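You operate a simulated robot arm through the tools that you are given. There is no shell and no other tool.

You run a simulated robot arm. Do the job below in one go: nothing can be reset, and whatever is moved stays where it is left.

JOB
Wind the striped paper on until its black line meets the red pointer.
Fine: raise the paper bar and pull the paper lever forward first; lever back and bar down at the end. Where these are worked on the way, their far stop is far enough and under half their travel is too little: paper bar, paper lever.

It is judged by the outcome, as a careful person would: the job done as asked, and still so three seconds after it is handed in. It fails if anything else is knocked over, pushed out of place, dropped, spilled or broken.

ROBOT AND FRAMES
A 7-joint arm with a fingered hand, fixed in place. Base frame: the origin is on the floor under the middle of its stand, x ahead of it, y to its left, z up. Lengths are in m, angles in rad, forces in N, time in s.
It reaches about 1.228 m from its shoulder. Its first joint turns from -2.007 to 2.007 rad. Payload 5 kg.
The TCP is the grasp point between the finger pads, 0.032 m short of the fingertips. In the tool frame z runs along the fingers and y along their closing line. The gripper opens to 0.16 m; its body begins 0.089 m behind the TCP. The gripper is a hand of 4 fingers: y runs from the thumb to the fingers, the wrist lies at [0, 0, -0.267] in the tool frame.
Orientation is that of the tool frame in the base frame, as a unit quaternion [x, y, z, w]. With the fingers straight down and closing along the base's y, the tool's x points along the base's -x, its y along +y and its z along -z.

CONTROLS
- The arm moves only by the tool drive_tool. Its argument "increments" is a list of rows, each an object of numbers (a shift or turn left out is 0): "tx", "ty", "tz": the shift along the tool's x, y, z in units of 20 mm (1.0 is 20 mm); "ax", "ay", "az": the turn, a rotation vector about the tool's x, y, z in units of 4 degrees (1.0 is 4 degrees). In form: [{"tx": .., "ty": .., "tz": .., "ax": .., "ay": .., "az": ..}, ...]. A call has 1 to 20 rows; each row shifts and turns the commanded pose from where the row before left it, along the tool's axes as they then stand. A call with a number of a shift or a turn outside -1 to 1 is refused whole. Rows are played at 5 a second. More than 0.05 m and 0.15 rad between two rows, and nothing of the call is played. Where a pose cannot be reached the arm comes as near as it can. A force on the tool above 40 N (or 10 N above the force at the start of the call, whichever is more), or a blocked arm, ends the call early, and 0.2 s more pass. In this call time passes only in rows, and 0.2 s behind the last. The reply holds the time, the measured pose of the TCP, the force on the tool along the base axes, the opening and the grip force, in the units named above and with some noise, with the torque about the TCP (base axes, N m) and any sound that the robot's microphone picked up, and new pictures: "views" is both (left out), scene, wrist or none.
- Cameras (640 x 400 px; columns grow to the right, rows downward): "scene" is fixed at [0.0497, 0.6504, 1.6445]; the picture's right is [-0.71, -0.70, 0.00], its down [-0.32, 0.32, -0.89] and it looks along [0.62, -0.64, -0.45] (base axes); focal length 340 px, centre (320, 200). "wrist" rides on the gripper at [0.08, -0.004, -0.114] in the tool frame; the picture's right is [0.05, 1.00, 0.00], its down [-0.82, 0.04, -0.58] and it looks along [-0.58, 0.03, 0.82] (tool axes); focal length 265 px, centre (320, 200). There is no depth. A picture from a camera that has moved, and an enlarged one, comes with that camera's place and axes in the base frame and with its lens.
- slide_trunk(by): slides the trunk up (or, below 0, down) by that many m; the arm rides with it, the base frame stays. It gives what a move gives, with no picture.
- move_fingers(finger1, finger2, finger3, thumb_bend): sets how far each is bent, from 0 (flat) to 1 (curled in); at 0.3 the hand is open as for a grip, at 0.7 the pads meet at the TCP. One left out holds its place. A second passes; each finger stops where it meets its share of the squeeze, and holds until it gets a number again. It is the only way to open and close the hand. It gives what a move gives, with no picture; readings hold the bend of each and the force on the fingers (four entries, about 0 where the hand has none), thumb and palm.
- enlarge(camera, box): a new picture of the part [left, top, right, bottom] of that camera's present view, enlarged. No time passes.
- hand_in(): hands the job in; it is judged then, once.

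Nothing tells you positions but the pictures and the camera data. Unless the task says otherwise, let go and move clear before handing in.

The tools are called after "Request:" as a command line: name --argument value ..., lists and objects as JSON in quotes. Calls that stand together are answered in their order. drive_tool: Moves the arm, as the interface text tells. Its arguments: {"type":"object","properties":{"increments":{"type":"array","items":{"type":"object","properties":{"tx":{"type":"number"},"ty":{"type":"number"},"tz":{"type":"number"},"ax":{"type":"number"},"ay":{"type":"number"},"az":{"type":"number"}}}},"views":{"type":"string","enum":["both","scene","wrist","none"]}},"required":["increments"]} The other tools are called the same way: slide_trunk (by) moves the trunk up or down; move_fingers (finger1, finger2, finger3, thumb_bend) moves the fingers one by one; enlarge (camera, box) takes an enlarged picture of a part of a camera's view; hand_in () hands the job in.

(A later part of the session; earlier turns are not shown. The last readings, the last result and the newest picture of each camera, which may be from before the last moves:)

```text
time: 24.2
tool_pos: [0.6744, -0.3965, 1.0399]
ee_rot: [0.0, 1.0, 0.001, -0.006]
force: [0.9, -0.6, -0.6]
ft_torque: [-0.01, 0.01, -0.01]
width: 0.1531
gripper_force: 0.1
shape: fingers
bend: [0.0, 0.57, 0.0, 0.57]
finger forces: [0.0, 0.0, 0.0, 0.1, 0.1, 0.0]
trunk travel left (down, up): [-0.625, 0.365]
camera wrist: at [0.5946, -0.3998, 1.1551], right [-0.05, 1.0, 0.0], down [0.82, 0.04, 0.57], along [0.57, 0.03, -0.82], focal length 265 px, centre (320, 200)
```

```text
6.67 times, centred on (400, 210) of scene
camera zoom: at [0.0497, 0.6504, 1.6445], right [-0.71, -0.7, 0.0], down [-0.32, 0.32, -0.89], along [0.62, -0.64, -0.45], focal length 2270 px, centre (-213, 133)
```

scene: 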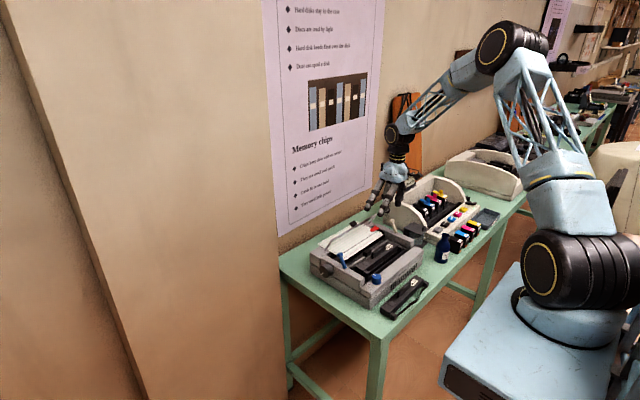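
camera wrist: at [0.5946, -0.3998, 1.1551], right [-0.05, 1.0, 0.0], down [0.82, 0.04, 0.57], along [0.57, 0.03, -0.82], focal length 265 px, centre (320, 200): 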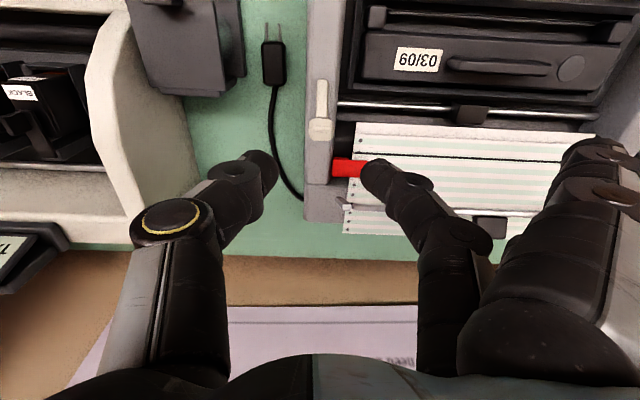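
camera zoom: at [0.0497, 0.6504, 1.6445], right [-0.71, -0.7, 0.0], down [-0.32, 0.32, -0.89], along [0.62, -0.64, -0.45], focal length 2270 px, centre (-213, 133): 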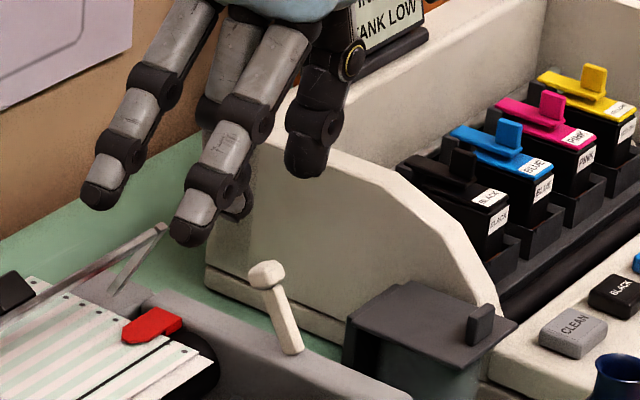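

Request:
drive_tool --increments '[{"tz": 1, "ty": 0.1}, {"tz": 1}, {"tz": 1}, {"tz": 0.3}]' --views "none"

Request:
enlarge --camera "wrist" --box '[160, 60, 480, 260]'

Request:
enlarge --camera "scene" --box '[360, 190, 440, 250]'

```text
time: 25.2
tool_pos: [0.6744, -0.392, 0.9734]
ee_rot: [0.0, 1.0, 0.001, -0.006]
force: [-0.3, 0.2, 0.1]
ft_torque: [0.01, -0.02, -0.01]
width: 0.1534
gripper_force: 0.1
shape: fingers
bend: [0.0, 0.57, 0.0, 0.57]
finger forces: [0.0, 0.0, 0.0, 0.1, 0.1, 0.0]
trunk travel left (down, up): [-0.625, 0.365]
```

```text
2.00 times, centred on (320, 160) of wrist
camera zoom: at [0.5944, -0.3966, 1.09], right [-0.05, 1.0, 0.0], down [0.82, 0.04, 0.57], along [0.57, 0.03, -0.82], focal length 531 px, centre (320, 280)
```

zoom: 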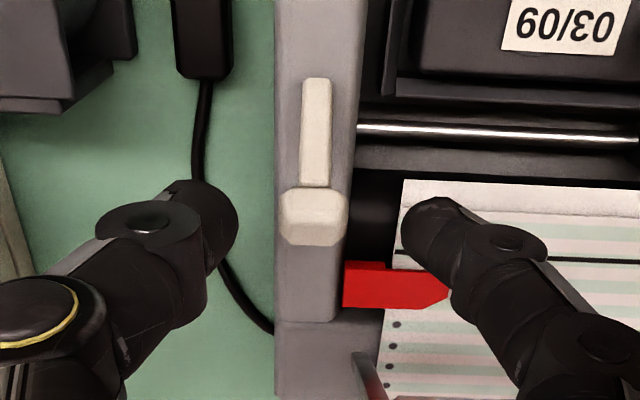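

```text
6.67 times, centred on (400, 220) of scene
camera zoom: at [0.0497, 0.6504, 1.6445], right [-0.71, -0.7, 0.0], down [-0.32, 0.32, -0.89], along [0.62, -0.64, -0.45], focal length 2270 px, centre (-213, 67)
```

zoom: 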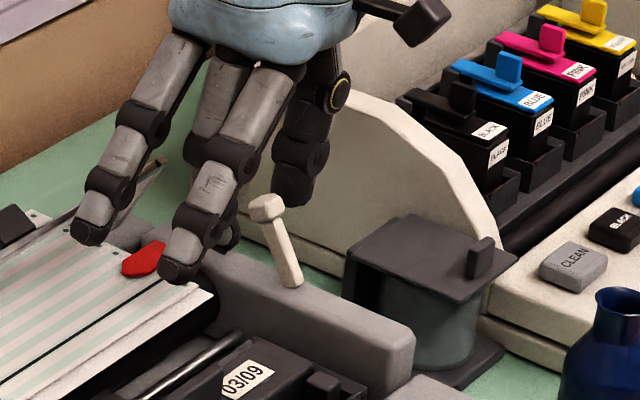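

Request:
drive_tool --increments '[{"tz": 0.3}]' --views "none"

Request:
move_fingers --finger2 0.7 --thumb_bend 0.7

Request:
enlarge --camera "wrist" --box '[160, 60, 480, 260]'

Request:
enlarge --camera "scene" --box '[360, 190, 440, 250]'

```text
time: 25.6
tool_pos: [0.6739, -0.3931, 0.9687]
ee_rot: [0.0, 1.0, 0.001, -0.006]
force: [0.0, -0.4, 0.5]
ft_torque: [0.0, -0.02, 0.01]
width: 0.1533
gripper_force: 0.0
shape: fingers
bend: [0.0, 0.57, 0.0, 0.57]
finger forces: [0.0, 0.0, 0.0, 0.0, 0.0, 0.0]
trunk travel left (down, up): [-0.625, 0.365]
```

```text
time: 26.6
tool_pos: [0.673, -0.3943, 0.9687]
ee_rot: [0.0, 1.0, 0.001, -0.006]
force: [-1.7, -5.1, -2.8]
ft_torque: [-0.05, 0.06, -0.01]
width: 0.1372
gripper_force: 6.2
shape: fingers
bend: [0.0, 0.67, 0.0, 0.67]
finger forces: [0.1, 4.0, 0.0, 0.0, 8.1, 0.1]
trunk travel left (down, up): [-0.625, 0.365]
```

```text
2.00 times, centred on (320, 160) of wrist
camera zoom: at [0.5939, -0.3977, 1.0839], right [-0.05, 1.0, 0.0], down [0.82, 0.04, 0.57], along [0.57, 0.03, -0.82], focal length 531 px, centre (320, 280)
```

zoom: 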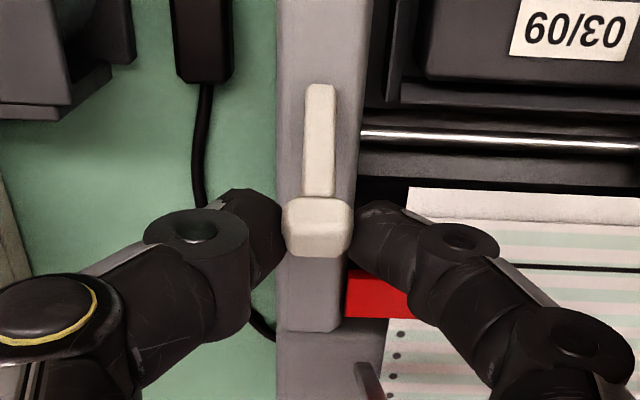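

```text
6.67 times, centred on (400, 220) of scene
camera zoom: at [0.0497, 0.6504, 1.6445], right [-0.71, -0.7, 0.0], down [-0.32, 0.32, -0.89], along [0.62, -0.64, -0.45], focal length 2270 px, centre (-213, 67)
```

zoom: 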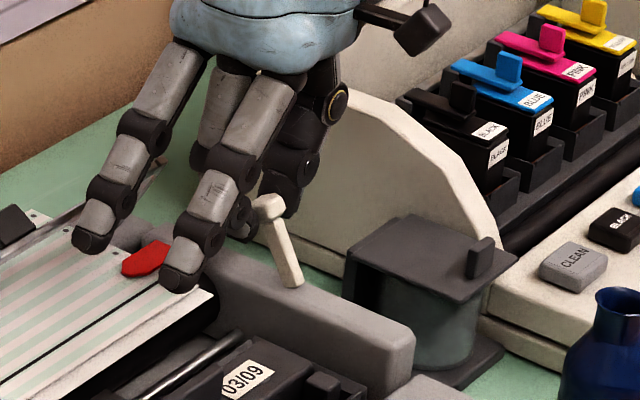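

Request:
drive_tool --increments '[{"tx": 0.15, "tz": -0.07}, {"tx": 0.15, "tz": -0.07}]' --views "none"

Request:
enlarge --camera "wrist" --box '[160, 60, 480, 260]'

Request:
enlarge --camera "scene" --box '[360, 190, 440, 250]'

```text
time: 27.2
tool_pos: [0.6685, -0.3937, 0.9721]
ee_rot: [0.0, 1.0, 0.002, -0.006]
force: [0.7, -5.3, -1.1]
ft_torque: [-0.09, -0.07, 0.03]
width: 0.1377
gripper_force: 5.9
shape: fingers
bend: [0.0, 0.67, 0.0, 0.67]
finger forces: [0.0, 3.6, 0.0, 0.0, 8.7, 0.1]
trunk travel left (down, up): [-0.625, 0.365]
```

```text
2.00 times, centred on (320, 160) of wrist
camera zoom: at [0.588, -0.3974, 1.0873], right [-0.05, 1.0, 0.0], down [0.82, 0.04, 0.57], along [0.57, 0.03, -0.82], focal length 531 px, centre (320, 280)
```

zoom: 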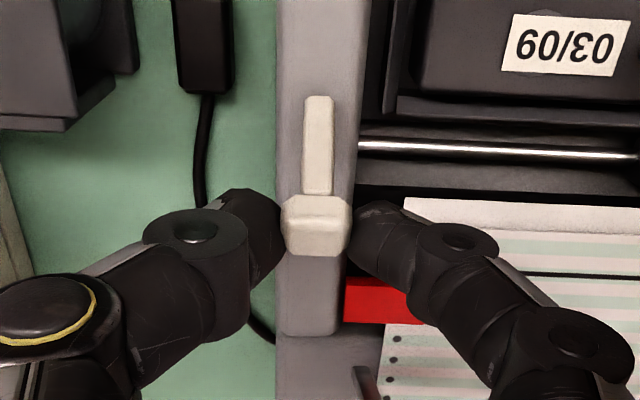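

```text
6.67 times, centred on (400, 220) of scene
camera zoom: at [0.0497, 0.6504, 1.6445], right [-0.71, -0.7, 0.0], down [-0.32, 0.32, -0.89], along [0.62, -0.64, -0.45], focal length 2270 px, centre (-213, 67)
```

zoom: 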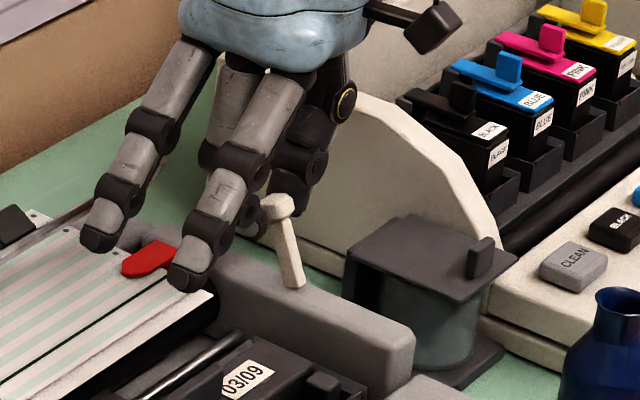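

The white lever moves freely under the grip. I'll carry it forward along its arc.

Request:
drive_tool --increments '[{"tx": 0.32, "tz": -0.105}, {"tx": 0.325, "tz": -0.07}, {"tx": 0.385, "tz": -0.025}, {"tx": 0.385, "tz": 0.025}]' --views "none"

Request:
enlarge --camera "wrist" --box '[160, 60, 480, 260]'

Request:
enlarge --camera "scene" --box '[360, 190, 440, 250]'

```text
time: 28.2
tool_pos: [0.6374, -0.3933, 0.9761]
ee_rot: [-0.001, 1.0, 0.001, -0.007]
force: [0.5, -4.5, 1.2]
ft_torque: [-0.09, 0.05, -0.03]
width: 0.136
gripper_force: 4.7
shape: fingers
bend: [0.0, 0.68, 0.0, 0.68]
finger forces: [0.0, 2.8, 0.1, 0.1, 6.8, 0.0]
trunk travel left (down, up): [-0.625, 0.365]
```

```text
2.00 times, centred on (320, 160) of wrist
camera zoom: at [0.5584, -0.3974, 1.0918], right [-0.05, 1.0, 0.0], down [0.82, 0.04, 0.57], along [0.57, 0.03, -0.82], focal length 531 px, centre (320, 280)
```

zoom: 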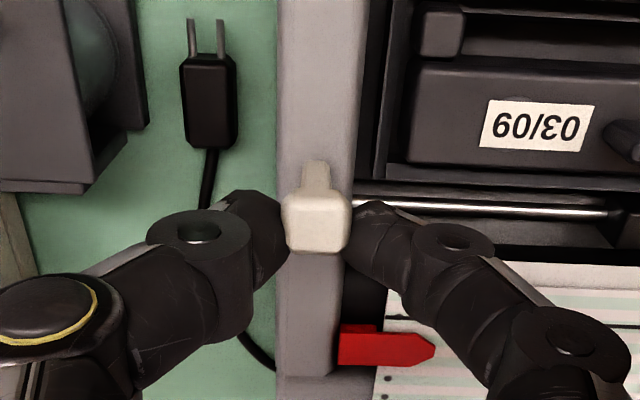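

```text
6.67 times, centred on (400, 220) of scene
camera zoom: at [0.0497, 0.6504, 1.6445], right [-0.71, -0.7, 0.0], down [-0.32, 0.32, -0.89], along [0.62, -0.64, -0.45], focal length 2270 px, centre (-213, 67)
```

zoom: 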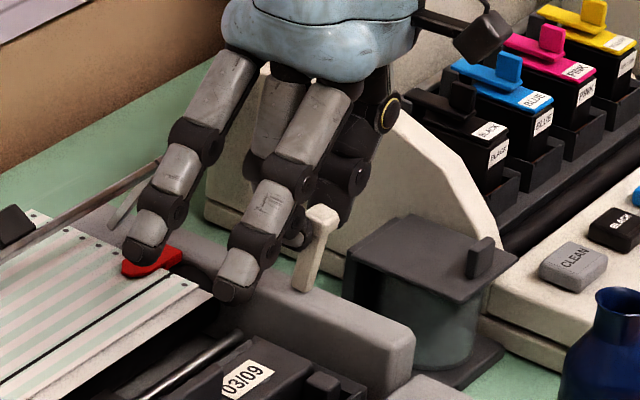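

Request:
drive_tool --increments '[{"tx": 0.325, "tz": 0.07}, {"tx": 0.32, "tz": 0.105}, {"tx": 0.305, "tz": 0.145}]' --views "none"

Request:
enlarge --camera "wrist" --box '[160, 60, 480, 260]'

Request:
enlarge --camera "scene" --box '[360, 190, 440, 250]'

```text
time: 29.0
tool_pos: [0.6179, -0.3952, 0.9706]
ee_rot: [0.0, 1.0, 0.001, -0.007]
force: [-1.5, -1.9, 1.8]
ft_torque: [-0.03, 0.01, -0.04]
width: 0.135
gripper_force: 5.0
shape: fingers
bend: [0.0, 0.68, 0.0, 0.68]
finger forces: [0.1, 3.8, 0.0, 0.1, 6.3, 0.0]
trunk travel left (down, up): [-0.625, 0.365]
```

```text
2.00 times, centred on (320, 160) of wrist
camera zoom: at [0.5393, -0.3979, 1.0864], right [-0.05, 1.0, 0.0], down [0.82, 0.04, 0.57], along [0.57, 0.03, -0.82], focal length 531 px, centre (320, 280)
```

zoom: 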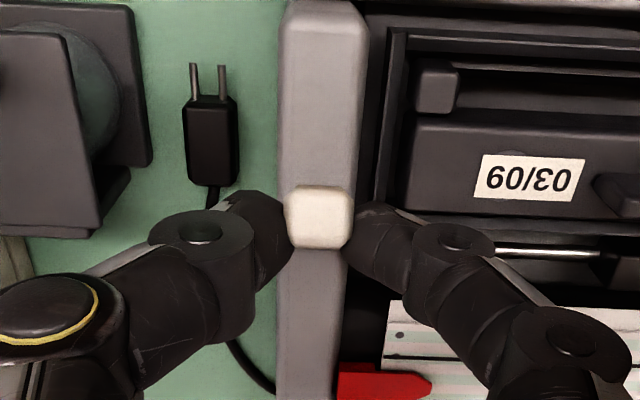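

```text
6.67 times, centred on (400, 220) of scene
camera zoom: at [0.0497, 0.6504, 1.6445], right [-0.71, -0.7, 0.0], down [-0.32, 0.32, -0.89], along [0.62, -0.64, -0.45], focal length 2270 px, centre (-213, 67)
```

zoom: 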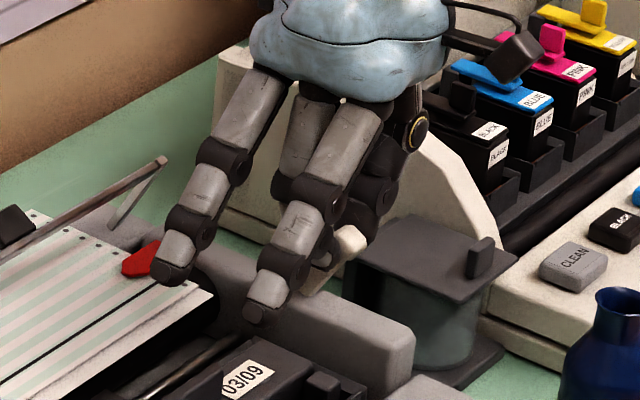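

Request:
drive_tool --increments '[{"tx": 0.2, "tz": 0.12}, {"tx": 0.2, "tz": 0.14}]' --views "none"

Request:
enlarge --camera "scene" --box '[360, 190, 440, 250]'

```text
time: 29.6
tool_pos: [0.6121, -0.3934, 0.9662]
ee_rot: [0.0, 1.0, 0.0, -0.006]
force: [10.0, -6.6, 6.6]
ft_torque: [-0.16, -0.19, 0.05]
width: 0.1368
gripper_force: 7.3
shape: fingers
bend: [0.0, 0.68, 0.0, 0.68]
finger forces: [0.0, 5.2, 0.0, 0.0, 11.1, 0.1]
trunk travel left (down, up): [-0.625, 0.365]
```

```text
6.67 times, centred on (400, 220) of scene
camera zoom: at [0.0497, 0.6504, 1.6445], right [-0.71, -0.7, 0.0], down [-0.32, 0.32, -0.89], along [0.62, -0.64, -0.45], focal length 2270 px, centre (-213, 67)
```

zoom: 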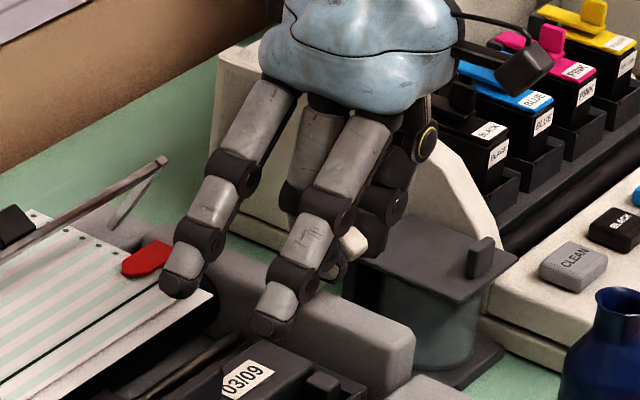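

Request:
drive_tool --increments '[{"tx": -0.08, "tz": -0.06}]' --views "none"

Request:
move_fingers --finger2 0.5 --thumb_bend 0.5

Request:
drive_tool --increments '[{"tz": -1}, {"tz": -1}, {"tz": -1}, {"tz": -1}, {"tz": -1}, {"tz": -1}]' --views "both"

Request:
enlarge --camera "scene" --box '[320, 200, 430, 280]'

Request:
enlarge --camera "wrist" --box '[240, 60, 560, 260]'

```text
time: 30.0
tool_pos: [0.6129, -0.395, 0.9666]
ee_rot: [0.0, 1.0, 0.001, -0.005]
force: [6.6, -5.7, 3.8]
ft_torque: [-0.16, -0.19, 0.04]
width: 0.1367
gripper_force: 7.1
shape: fingers
bend: [0.0, 0.67, 0.0, 0.68]
finger forces: [0.1, 4.6, 0.0, 0.1, 10.0, 0.0]
trunk travel left (down, up): [-0.625, 0.365]
```

```text
time: 31.0
tool_pos: [0.6127, -0.3954, 0.9682]
ee_rot: [0.0, 1.0, 0.0, -0.006]
force: [0.0, -0.5, 0.1]
ft_torque: [-0.01, 0.01, 0.01]
width: 0.1674
gripper_force: 0.1
shape: fingers
bend: [0.0, 0.5, 0.0, 0.5]
finger forces: [0.0, 0.0, 0.1, 0.1, 0.0, 0.1]
trunk travel left (down, up): [-0.625, 0.365]
```

```text
time: 32.4
tool_pos: [0.6134, -0.3932, 1.0844]
ee_rot: [-0.001, 1.0, 0.001, -0.005]
force: [0.0, 0.4, 0.4]
ft_torque: [0.0, 0.02, 0.01]
width: 0.1675
gripper_force: 0.1
shape: fingers
bend: [0.0, 0.5, 0.0, 0.5]
finger forces: [0.0, 0.1, 0.0, 0.0, 0.0, 0.1]
trunk travel left (down, up): [-0.625, 0.365]
camera wrist: at [0.5338, -0.3965, 1.2008], right [-0.05, 1.0, 0.0], down [0.82, 0.04, 0.57], along [0.57, 0.03, -0.82], focal length 265 px, centre (320, 200)
```

scene: 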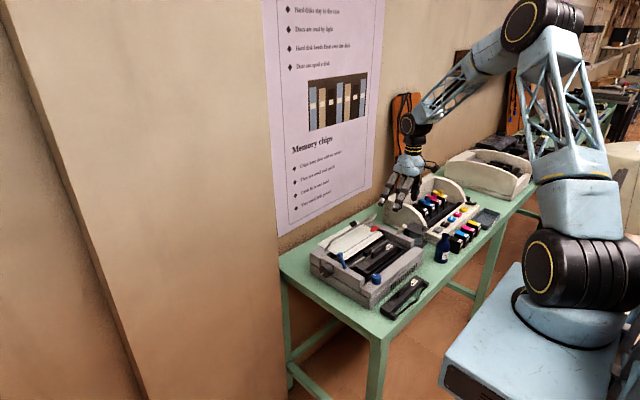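
wrist: 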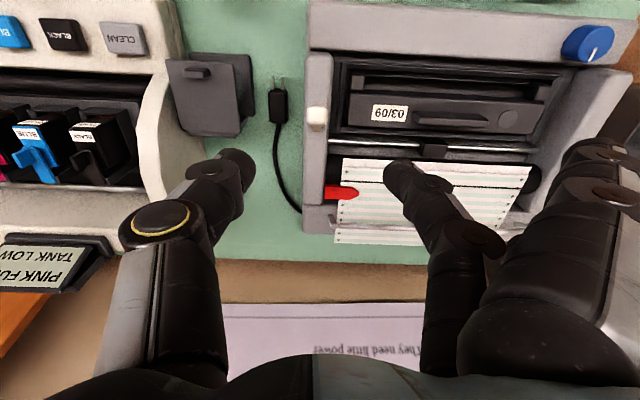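

```text
5.00 times, centred on (375, 240) of scene
camera zoom: at [0.0497, 0.6504, 1.6445], right [-0.71, -0.7, 0.0], down [-0.32, 0.32, -0.89], along [0.62, -0.64, -0.45], focal length 1702 px, centre (45, 0)
```

zoom: 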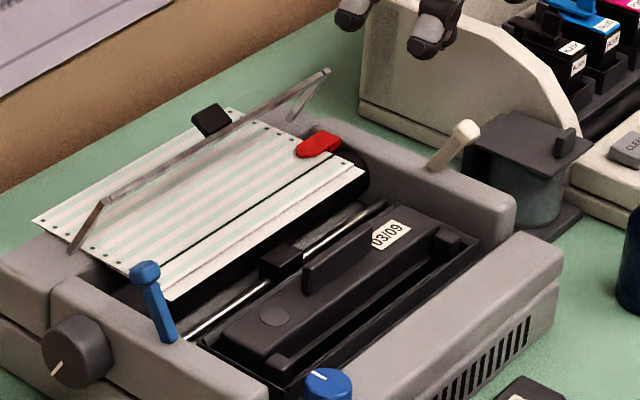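

```text
2.00 times, centred on (400, 160) of wrist
camera zoom: at [0.5338, -0.3965, 1.2008], right [-0.05, 1.0, 0.0], down [0.82, 0.04, 0.57], along [0.57, 0.03, -0.82], focal length 531 px, centre (160, 280)
```

zoom: 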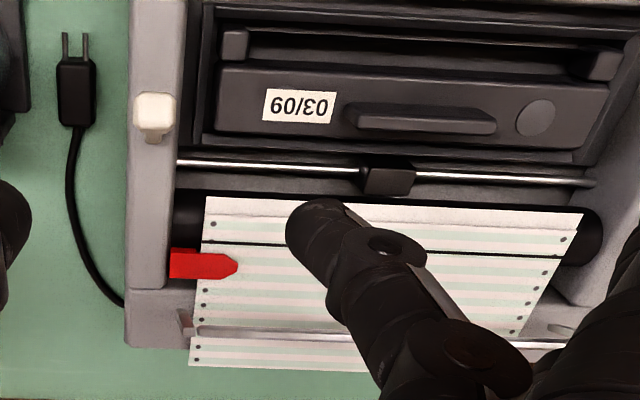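

The white lever now stands at its forward stop and holds. Next I'll bring the hand round to the +y side to grip the dark platen knob end-on; first I'll travel across at a safe height.

Request:
drive_tool --increments '[{"ty": 1, "tz": -0.2}, {"ty": 1, "tz": -0.2}, {"ty": 1, "tz": -0.2}, {"ty": 1, "tz": -0.2}, {"ty": 1, "tz": -0.2}, {"ty": 1, "tz": -0.2}, {"ty": 1, "tz": -0.2}, {"ty": 1, "tz": -0.2}, {"ty": 1}, {"ty": 1}, {"ty": 1}, {"ty": 1}, {"ty": 1}, {"ty": 1}, {"ty": 1}, {"ty": 1}, {"ty": 1}, {"ty": 1}, {"ty": 1}, {"ty": 1}]' --views "none"

Request:
drive_tool --increments '[{"ty": 1}, {"ty": 1}, {"ty": 1}, {"ty": 1}, {"ty": 1}, {"ty": 1}, {"ty": 1}, {"ty": 1}]' --views "both"

```text
time: 36.6
tool_pos: [0.6147, 0.0072, 1.117]
ee_rot: [0.0, 1.0, 0.0, -0.006]
force: [0.3, -1.1, -0.4]
ft_torque: [-0.01, 0.02, -0.02]
width: 0.1674
gripper_force: 0.0
shape: fingers
bend: [0.0, 0.5, 0.0, 0.5]
finger forces: [0.1, 0.0, 0.1, 0.1, 0.0, 0.0]
trunk travel left (down, up): [-0.625, 0.365]
```

```text
time: 38.4
tool_pos: [0.617, 0.1687, 1.1175]
ee_rot: [0.0, 1.0, 0.001, -0.006]
force: [0.1, -0.1, -0.1]
ft_torque: [-0.01, 0.03, 0.0]
width: 0.1674
gripper_force: 0.0
shape: fingers
bend: [0.0, 0.5, 0.0, 0.5]
finger forces: [0.0, 0.0, 0.0, 0.0, 0.1, 0.0]
trunk travel left (down, up): [-0.625, 0.365]
camera wrist: at [0.5368, 0.1645, 1.2341], right [-0.05, 1.0, 0.0], down [0.82, 0.04, 0.57], along [0.57, 0.03, -0.82], focal length 265 px, centre (320, 200)
```

scene: 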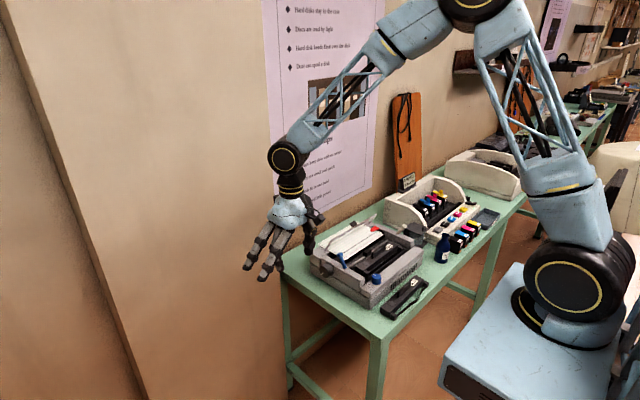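
wrist: 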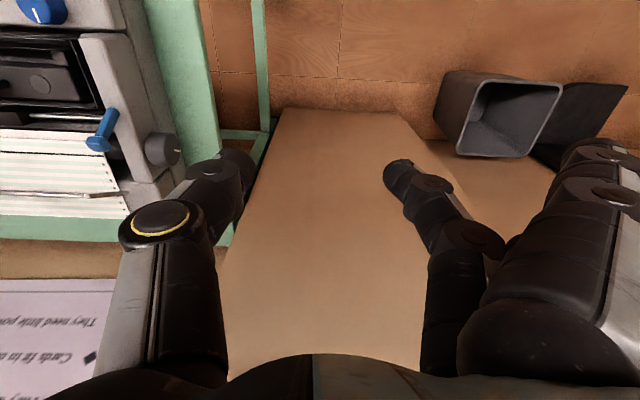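

Request:
enlarge --camera "wrist" --box '[0, 60, 240, 240]'

Request:
enlarge --camera "scene" --box '[320, 215, 420, 285]'

```text
2.22 times, centred on (120, 150) of wrist
camera zoom: at [0.5368, 0.1645, 1.2341], right [-0.05, 1.0, 0.0], down [0.82, 0.04, 0.57], along [0.57, 0.03, -0.82], focal length 590 px, centre (764, 311)
```

zoom: 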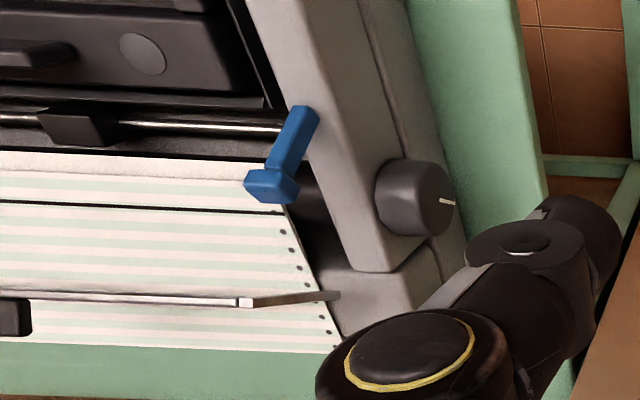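

```text
5.71 times, centred on (370, 250) of scene
camera zoom: at [0.0497, 0.6504, 1.6445], right [-0.71, -0.7, 0.0], down [-0.32, 0.32, -0.89], along [0.62, -0.64, -0.45], focal length 1945 px, centre (34, -86)
```

zoom: 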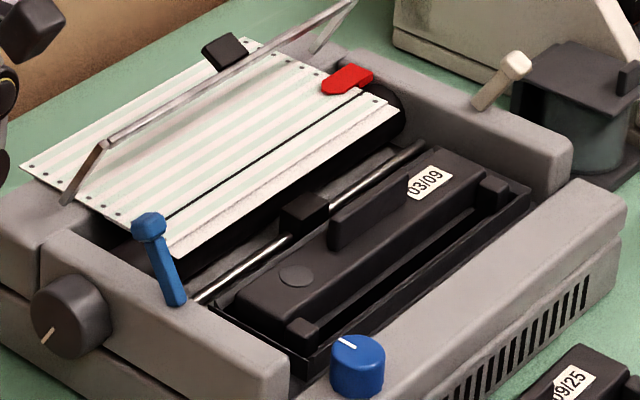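

I've now seen that a wall column stands beyond y>0 with its face at x≈0.91, so there's room. I'll turn the hand: first a 90° yaw, then pitch so the fingers point at the knob (−y) with the wrist camera on top.

Request:
drive_tool --increments '[{"az": -1}, {"az": -1}, {"az": -1}, {"az": -1}, {"az": -1}, {"az": -1}, {"az": -1}, {"az": -1}, {"az": -1}, {"az": -1}, {"az": -1}, {"az": -1}, {"az": -1}, {"az": -1}, {"az": -1}, {"az": -1}, {"az": -1}, {"az": -1}, {"az": -1}, {"az": -1}]' --views "none"

Request:
drive_tool --increments '[{"az": -1}, {"az": -1}, {"az": -0.5}]' --views "scene"

```text
time: 42.6
tool_pos: [0.6156, 0.1667, 1.1183]
ee_rot: [-0.643, 0.766, 0.005, -0.004]
force: [0.1, -0.6, 0.0]
ft_torque: [0.02, -0.02, 0.0]
width: 0.1675
gripper_force: 0.2
shape: fingers
bend: [0.0, 0.5, 0.0, 0.5]
finger forces: [0.0, 0.0, 0.1, 0.0, 0.0, 0.1]
trunk travel left (down, up): [-0.625, 0.365]
```

```text
time: 43.4
tool_pos: [0.6151, 0.167, 1.1195]
ee_rot: [0.707, -0.707, -0.005, 0.003]
force: [0.7, 0.5, -0.3]
ft_torque: [0.03, -0.01, -0.01]
width: 0.1675
gripper_force: 0.0
shape: fingers
bend: [0.0, 0.5, 0.0, 0.5]
finger forces: [0.0, 0.0, 0.0, 0.1, 0.0, 0.1]
trunk travel left (down, up): [-0.625, 0.365]
```

scene: 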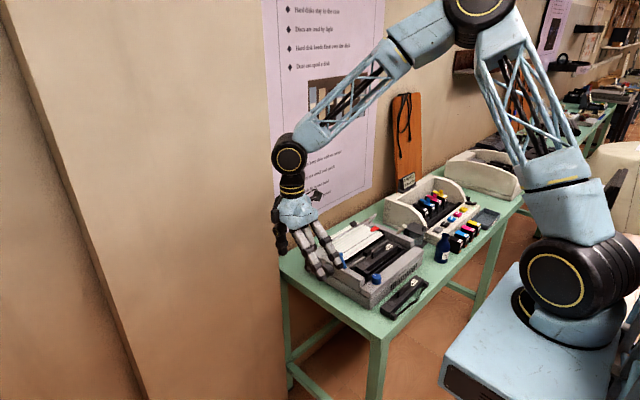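

Request:
drive_tool --increments '[{"ay": 1}, {"ay": 1}, {"ay": 1}, {"ay": 1}, {"ay": 1}, {"ay": 1}, {"ay": 1}, {"ay": 1}, {"ay": 1}, {"ay": 1}, {"ay": 1}, {"ay": 1}, {"ay": 1}, {"ay": 1}, {"ay": 1}, {"ay": 1}, {"ay": 1}, {"ay": 1}, {"ay": 1}, {"ay": 1}]' --views "scene"

Request:
drive_tool --increments '[{"ay": 1}, {"ay": 1}, {"ay": 0.5}]' --views "both"

```text
time: 47.6
tool_pos: [0.6156, 0.1666, 1.1192]
ee_rot: [0.544, -0.539, 0.451, 0.458]
force: [0.3, 1.0, 0.1]
ft_torque: [0.0, -0.04, 0.0]
width: 0.1673
gripper_force: 0.0
shape: fingers
bend: [0.0, 0.5, 0.0, 0.5]
finger forces: [0.0, 0.0, 0.0, 0.1, 0.0, 0.0]
trunk travel left (down, up): [-0.625, 0.365]
```

scene: 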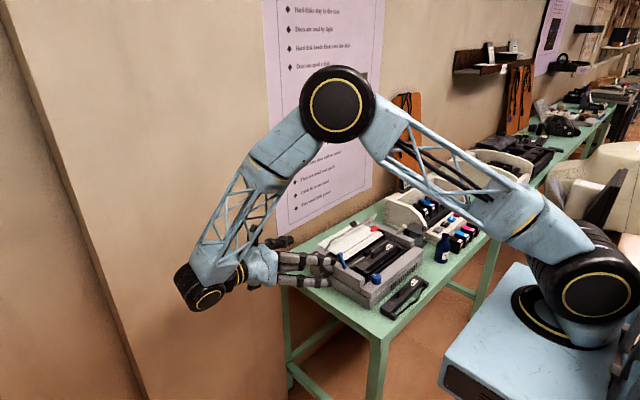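

```text
time: 48.4
tool_pos: [0.6152, 0.1666, 1.1191]
ee_rot: [0.503, -0.497, 0.496, 0.504]
force: [-0.7, 0.1, 0.3]
ft_torque: [0.0, -0.01, -0.01]
width: 0.1674
gripper_force: 0.1
shape: fingers
bend: [0.0, 0.5, 0.0, 0.5]
finger forces: [0.0, 0.1, 0.1, 0.0, 0.1, 0.0]
trunk travel left (down, up): [-0.625, 0.365]
camera wrist: at [0.6195, 0.2809, 1.2003], right [-1.0, 0.0, 0.06], down [-0.05, 0.58, -0.81], along [-0.04, -0.82, -0.58], focal length 265 px, centre (320, 200)
```

scene: 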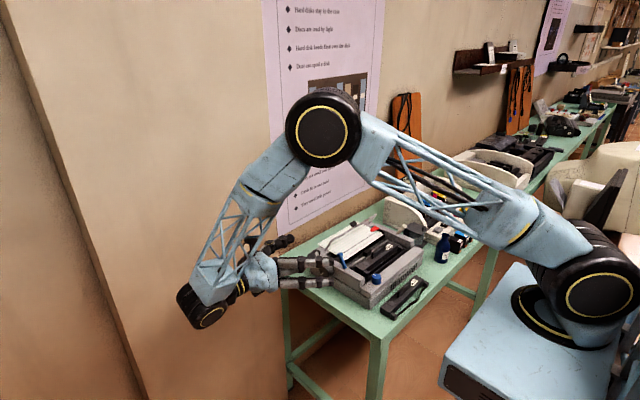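
wrist: 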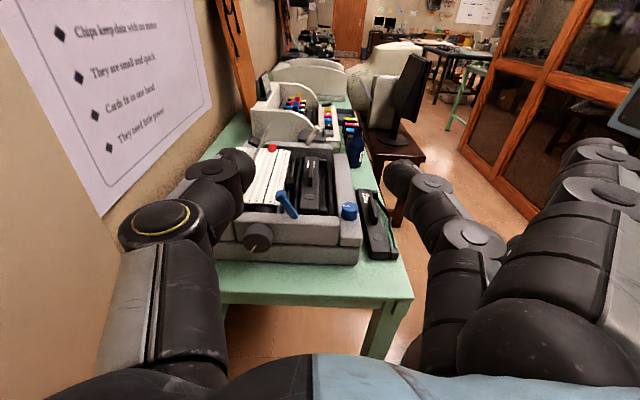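

The view is very good now: knob, paper, line and pointer are all visible. I'll set the fingers half open and lower the hand in line with the knob axis.

Request:
move_fingers --finger1 0.48 --finger2 0.48 --finger3 0.48 --thumb_bend 0.48

Request:
drive_tool --increments '[{"tx": -0.93, "ty": -0.333}, {"tx": -0.93, "ty": -0.333}, {"tx": -0.93, "ty": -0.333}, {"tx": -0.93, "ty": -0.333}, {"tx": -0.93, "ty": -0.333}, {"tx": -0.93, "ty": -0.333}, {"tx": -0.93, "ty": -0.333}, {"tx": -0.93, "ty": -0.333}, {"tx": -0.93, "ty": -0.333}, {"tx": -0.93, "ty": -0.333}, {"tx": -0.93, "ty": -0.333}, {"tx": -0.93, "ty": -0.333}]' --views "both"

Request:
enlarge --camera "wrist" --box '[160, 60, 480, 260]'

```text
time: 49.4
tool_pos: [0.6147, 0.1665, 1.1201]
ee_rot: [0.503, -0.497, 0.497, 0.502]
force: [-0.3, -0.4, -0.1]
ft_torque: [0.01, -0.02, -0.04]
width: 0.0994
gripper_force: 0.2
shape: fingers
bend: [0.48, 0.48, 0.48, 0.48]
finger forces: [0.0, 0.1, 0.0, 0.0, 0.1, 0.0]
trunk travel left (down, up): [-0.625, 0.365]
```

```text
time: 52.0
tool_pos: [0.6936, 0.1677, 0.8942]
ee_rot: [0.504, -0.496, 0.497, 0.502]
force: [-0.2, 0.0, 0.3]
ft_torque: [0.02, 0.01, 0.03]
width: 0.0992
gripper_force: 0.1
shape: fingers
bend: [0.48, 0.48, 0.48, 0.48]
finger forces: [0.0, 0.0, 0.0, 0.0, 0.0, 0.0]
trunk travel left (down, up): [-0.625, 0.365]
camera wrist: at [0.6973, 0.2824, 0.9765], right [-1.0, 0.0, 0.06], down [-0.05, 0.58, -0.81], along [-0.04, -0.82, -0.58], focal length 265 px, centre (320, 200)
```

scene: 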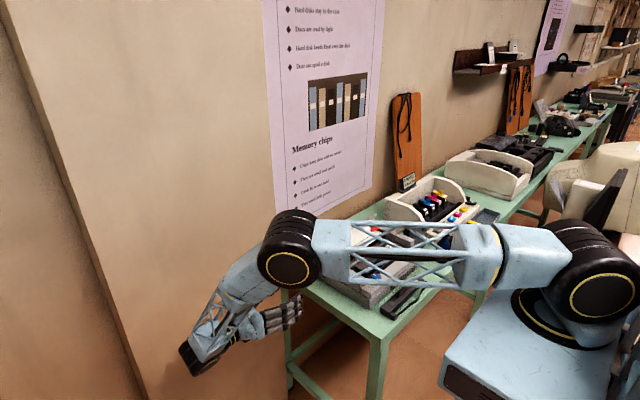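
wrist: 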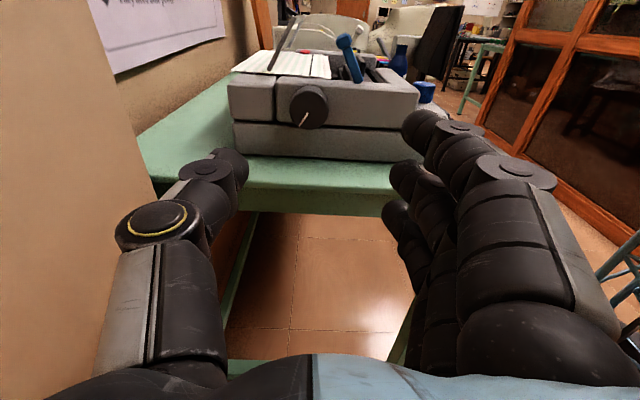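

```text
2.00 times, centred on (320, 160) of wrist
camera zoom: at [0.6973, 0.2824, 0.9765], right [-1.0, 0.0, 0.06], down [-0.05, 0.58, -0.81], along [-0.04, -0.82, -0.58], focal length 531 px, centre (320, 280)
```

zoom: 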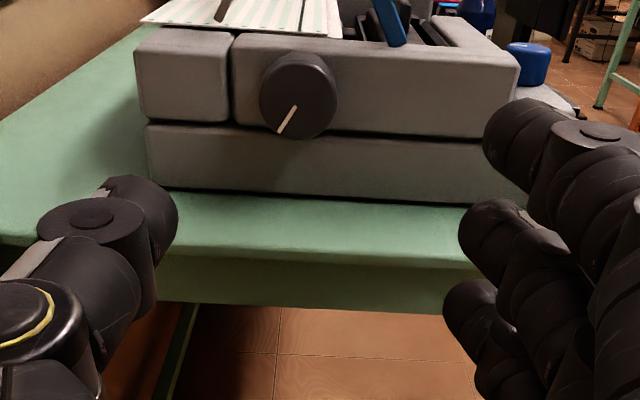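

Request:
drive_tool --increments '[{"tx": -0.4, "ty": -0.45, "tz": 1}, {"tz": 1}, {"tz": 1}, {"tz": 1}, {"tz": 0.8}]' --views "wrist"

Request:
enlarge --camera "wrist" --box '[160, 0, 480, 200]'

```text
time: 53.2
tool_pos: [0.7014, 0.0723, 0.8867]
ee_rot: [0.503, -0.497, 0.497, 0.503]
force: [-0.7, 0.0, 0.7]
ft_torque: [0.02, 0.0, 0.0]
width: 0.0994
gripper_force: 0.0
shape: fingers
bend: [0.48, 0.48, 0.48, 0.48]
finger forces: [0.0, 0.1, 0.0, 0.0, 0.1, 0.1]
trunk travel left (down, up): [-0.625, 0.365]
camera wrist: at [0.7061, 0.1849, 0.9673], right [-1.0, 0.0, 0.06], down [-0.05, 0.58, -0.81], along [-0.04, -0.82, -0.58], focal length 265 px, centre (320, 200)
```

wrist: 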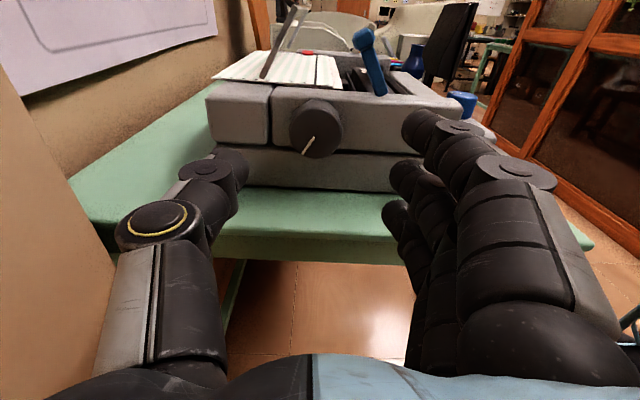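

```text
2.00 times, centred on (320, 100) of wrist
camera zoom: at [0.7061, 0.1849, 0.9673], right [-1.0, 0.0, 0.06], down [-0.05, 0.58, -0.81], along [-0.04, -0.82, -0.58], focal length 531 px, centre (320, 400)
```

zoom: 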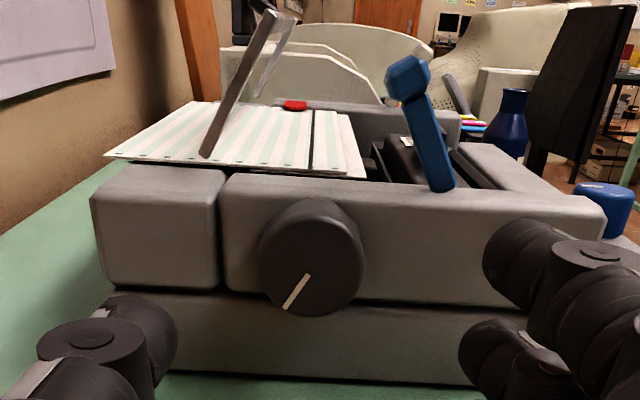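

The knob centre is at about [0.704, ·, 0.886], and the black line needs to travel roughly 15 mm toward +x to reach the pointer. I'll pre-roll the hand 20° the other way and slide the fingers over the knob.

Request:
drive_tool --increments '[{"ty": -0.15}, {"az": 1}, {"az": 1}, {"az": 1}, {"az": 1}, {"az": 1}]' --views "none"

Request:
enlarge --camera "wrist" --box '[160, 0, 480, 200]'

```text
time: 54.6
tool_pos: [0.7041, 0.0707, 0.8855]
ee_rot: [-0.41, 0.577, -0.576, -0.409]
force: [-1.3, -0.4, -0.3]
ft_torque: [0.0, 0.0, 0.01]
width: 0.0994
gripper_force: 0.0
shape: fingers
bend: [0.48, 0.48, 0.48, 0.48]
finger forces: [0.1, 0.1, 0.0, 0.0, 0.1, 0.0]
trunk travel left (down, up): [-0.625, 0.365]
```

```text
2.00 times, centred on (320, 100) of wrist
camera zoom: at [0.6814, 0.185, 0.9643], right [-0.96, 0.0, -0.28], down [0.23, 0.58, -0.78], along [0.16, -0.82, -0.55], focal length 531 px, centre (320, 400)
```

zoom: 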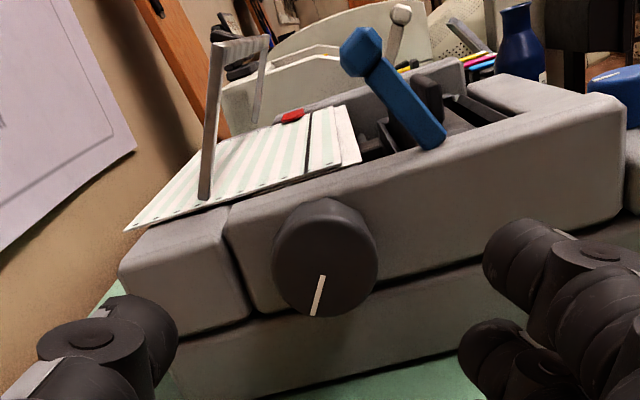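

Request:
drive_tool --increments '[{"tz": 1}, {"tz": 1}, {"tz": 1}, {"tz": 0.6}, {"tz": 0.5}]' --views "wrist"

Request:
enlarge --camera "wrist" --box '[160, 40, 480, 240]'

```text
time: 55.8
tool_pos: [0.7042, -0.0117, 0.8869]
ee_rot: [-0.409, 0.577, -0.576, -0.409]
force: [0.3, 0.3, 0.5]
ft_torque: [0.04, 0.0, -0.02]
width: 0.0991
gripper_force: 0.2
shape: fingers
bend: [0.48, 0.48, 0.48, 0.48]
finger forces: [0.0, 0.1, 0.1, 0.1, 0.0, 0.1]
trunk travel left (down, up): [-0.625, 0.365]
camera wrist: at [0.681, 0.1026, 0.9657], right [-0.96, 0.0, -0.28], down [0.23, 0.58, -0.78], along [0.16, -0.82, -0.56], focal length 265 px, centre (320, 200)
```

wrist: 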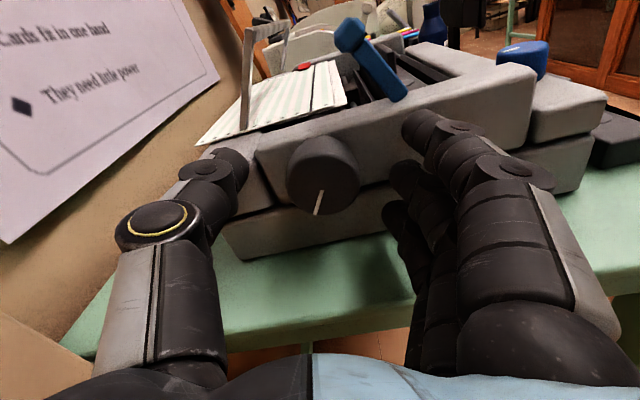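

```text
2.00 times, centred on (320, 140) of wrist
camera zoom: at [0.681, 0.1026, 0.9657], right [-0.96, 0.0, -0.28], down [0.23, 0.58, -0.78], along [0.16, -0.82, -0.56], focal length 531 px, centre (320, 320)
```

zoom: 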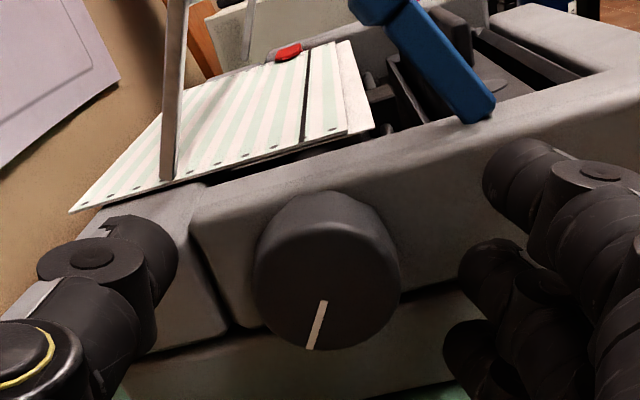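

Request:
drive_tool --increments '[{"tz": 0.35}]' --views "none"

Request:
move_fingers --finger2 0.7 --thumb_bend 0.7

Request:
enlarge --camera "wrist" --box '[160, 40, 480, 240]'

```text
time: 56.2
tool_pos: [0.7036, -0.0188, 0.8874]
ee_rot: [-0.409, 0.577, -0.576, -0.409]
force: [-0.5, 0.1, 0.1]
ft_torque: [0.01, 0.02, 0.03]
width: 0.0993
gripper_force: 0.0
shape: fingers
bend: [0.48, 0.48, 0.48, 0.48]
finger forces: [0.0, 0.0, 0.0, 0.0, 0.0, 0.1]
trunk travel left (down, up): [-0.625, 0.365]
```

```text
time: 57.2
tool_pos: [0.7036, -0.0205, 0.8882]
ee_rot: [-0.409, 0.577, -0.576, -0.409]
force: [3.2, -4.4, 4.2]
ft_torque: [-0.06, -0.03, -0.09]
width: 0.0744
gripper_force: 12.4
shape: fingers
bend: [0.48, 0.59, 0.48, 0.65]
finger forces: [0.0, 9.8, 0.0, 0.0, 14.5, 0.0]
trunk travel left (down, up): [-0.625, 0.365]
```

```text
2.00 times, centred on (320, 140) of wrist
camera zoom: at [0.6811, 0.095, 0.9657], right [-0.96, 0.0, -0.28], down [0.23, 0.58, -0.78], along [0.16, -0.82, -0.55], focal length 531 px, centre (320, 320)
```

zoom: 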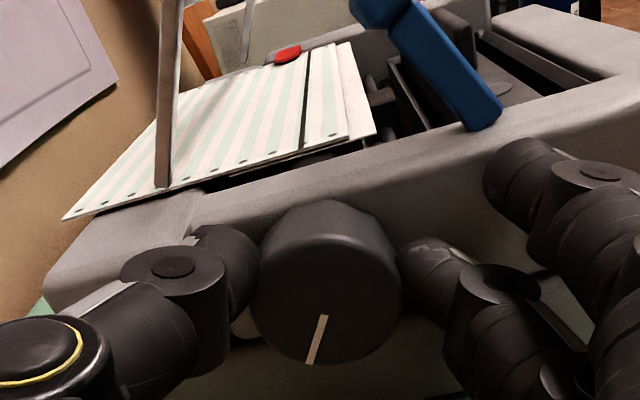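

I have the knob between thumb and middle finger. First a small test turn of 8° in the wind-on direction (top toward +x), watching the torque and the paper.

Request:
drive_tool --increments '[{"az": -0.5, "tx": -0.01}, {"az": -0.5, "tx": -0.01}, {"az": -0.5, "tx": -0.01}, {"az": -0.5, "tx": -0.01}]' --views "none"

Request:
enlarge --camera "wrist" --box '[160, 40, 480, 240]'

Request:
enlarge --camera "scene" --box '[300, 190, 460, 310]'

```text
time: 58.2
tool_pos: [0.7046, -0.0186, 0.8855]
ee_rot: [-0.448, 0.548, -0.546, -0.449]
force: [5.4, -8.6, 16.0]
ft_torque: [-0.37, -0.08, -0.04]
width: 0.0753
gripper_force: 14.0
shape: fingers
bend: [0.48, 0.59, 0.48, 0.65]
finger forces: [0.1, 9.6, 0.1, 0.1, 18.0, 0.0]
trunk travel left (down, up): [-0.625, 0.365]
```

```text
2.00 times, centred on (320, 140) of wrist
camera zoom: at [0.6924, 0.0953, 0.9672], right [-0.99, 0.0, -0.15], down [0.12, 0.58, -0.81], along [0.08, -0.82, -0.57], focal length 531 px, centre (320, 320)
```

zoom: 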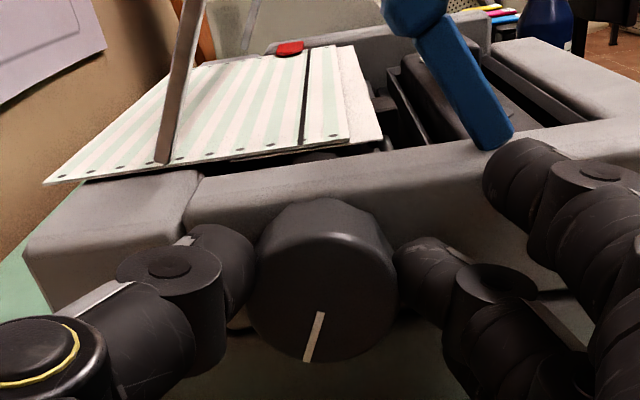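

```text
3.33 times, centred on (380, 250) of scene
camera zoom: at [0.0497, 0.6504, 1.6445], right [-0.71, -0.7, 0.0], down [-0.32, 0.32, -0.89], along [0.62, -0.64, -0.45], focal length 1135 px, centre (120, 33)
```

zoom: 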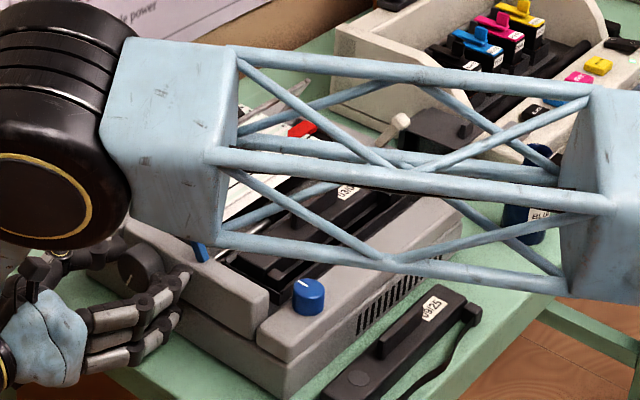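

Request:
enlarge --camera "wrist" --box '[280, 45, 360, 115]'

Request:
enlarge --camera "scene" --box '[340, 215, 400, 260]'

```text
5.71 times, centred on (320, 80) of wrist
camera zoom: at [0.6924, 0.0953, 0.9672], right [-0.99, 0.0, -0.15], down [0.12, 0.58, -0.81], along [0.08, -0.82, -0.57], focal length 1517 px, centre (320, 886)
```

zoom: 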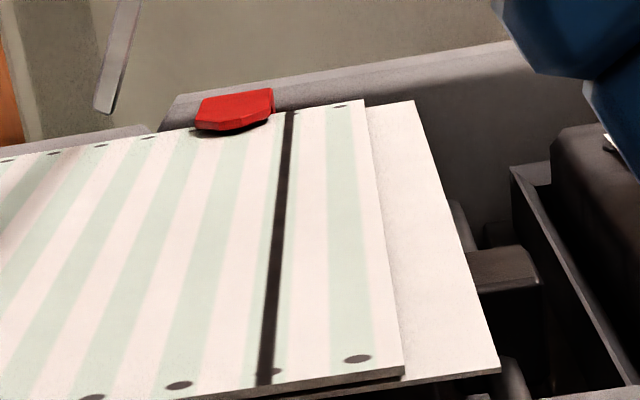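

```text
8.89 times, centred on (370, 238) of scene
camera zoom: at [0.0497, 0.6504, 1.6445], right [-0.71, -0.7, 0.0], down [-0.32, 0.32, -0.89], along [0.62, -0.64, -0.45], focal length 3026 px, centre (-124, -133)
```

zoom: 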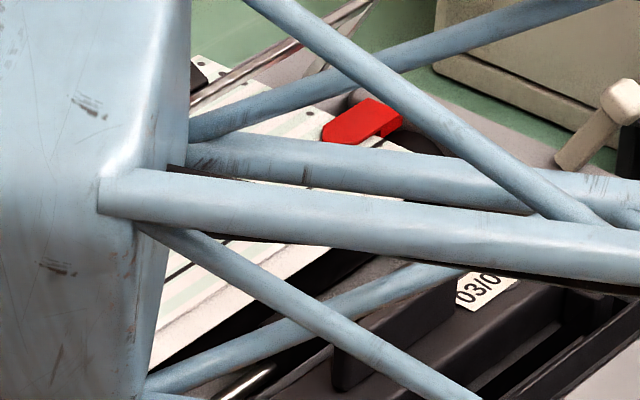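

The paper follows the knob: the striped sheet has shifted about 3 mm. The line still has some 12 mm to go to the pointer, so I'll keep turning in modest steps, easing the side load a little.

Request:
drive_tool --increments '[{"tx": 0.05, "ty": -0.02}, {"az": -0.5, "tx": 0.01}, {"az": -0.5, "tx": 0.01}, {"az": -0.5, "tx": 0.01}, {"az": -0.5, "tx": 0.01}]' --views "none"

Request:
enlarge --camera "wrist" --box '[160, 40, 480, 240]'

Request:
enlarge --camera "wrist" --box '[280, 45, 360, 115]'

```text
time: 59.4
tool_pos: [0.7044, -0.0196, 0.887]
ee_rot: [-0.486, 0.515, -0.513, -0.485]
force: [10.4, -11.0, 6.6]
ft_torque: [-0.13, -0.11, 0.09]
width: 0.0761
gripper_force: 13.0
shape: fingers
bend: [0.48, 0.6, 0.48, 0.64]
finger forces: [0.0, 7.4, 0.0, 0.1, 17.9, 0.0]
trunk travel left (down, up): [-0.625, 0.365]
```

```text
2.00 times, centred on (320, 140) of wrist
camera zoom: at [0.7035, 0.0955, 0.9686], right [-1.0, 0.0, -0.01], down [0.0, 0.58, -0.82], along [0.0, -0.82, -0.58], focal length 531 px, centre (320, 320)
```

zoom: 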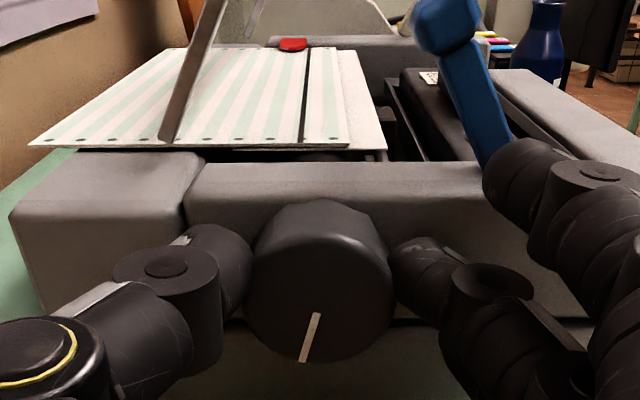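

```text
5.71 times, centred on (320, 80) of wrist
camera zoom: at [0.7035, 0.0955, 0.9686], right [-1.0, 0.0, -0.01], down [0.0, 0.58, -0.82], along [0.0, -0.82, -0.58], focal length 1517 px, centre (320, 886)
```

zoom: 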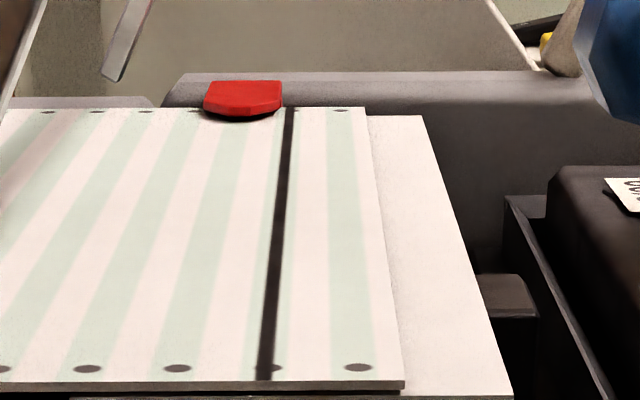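

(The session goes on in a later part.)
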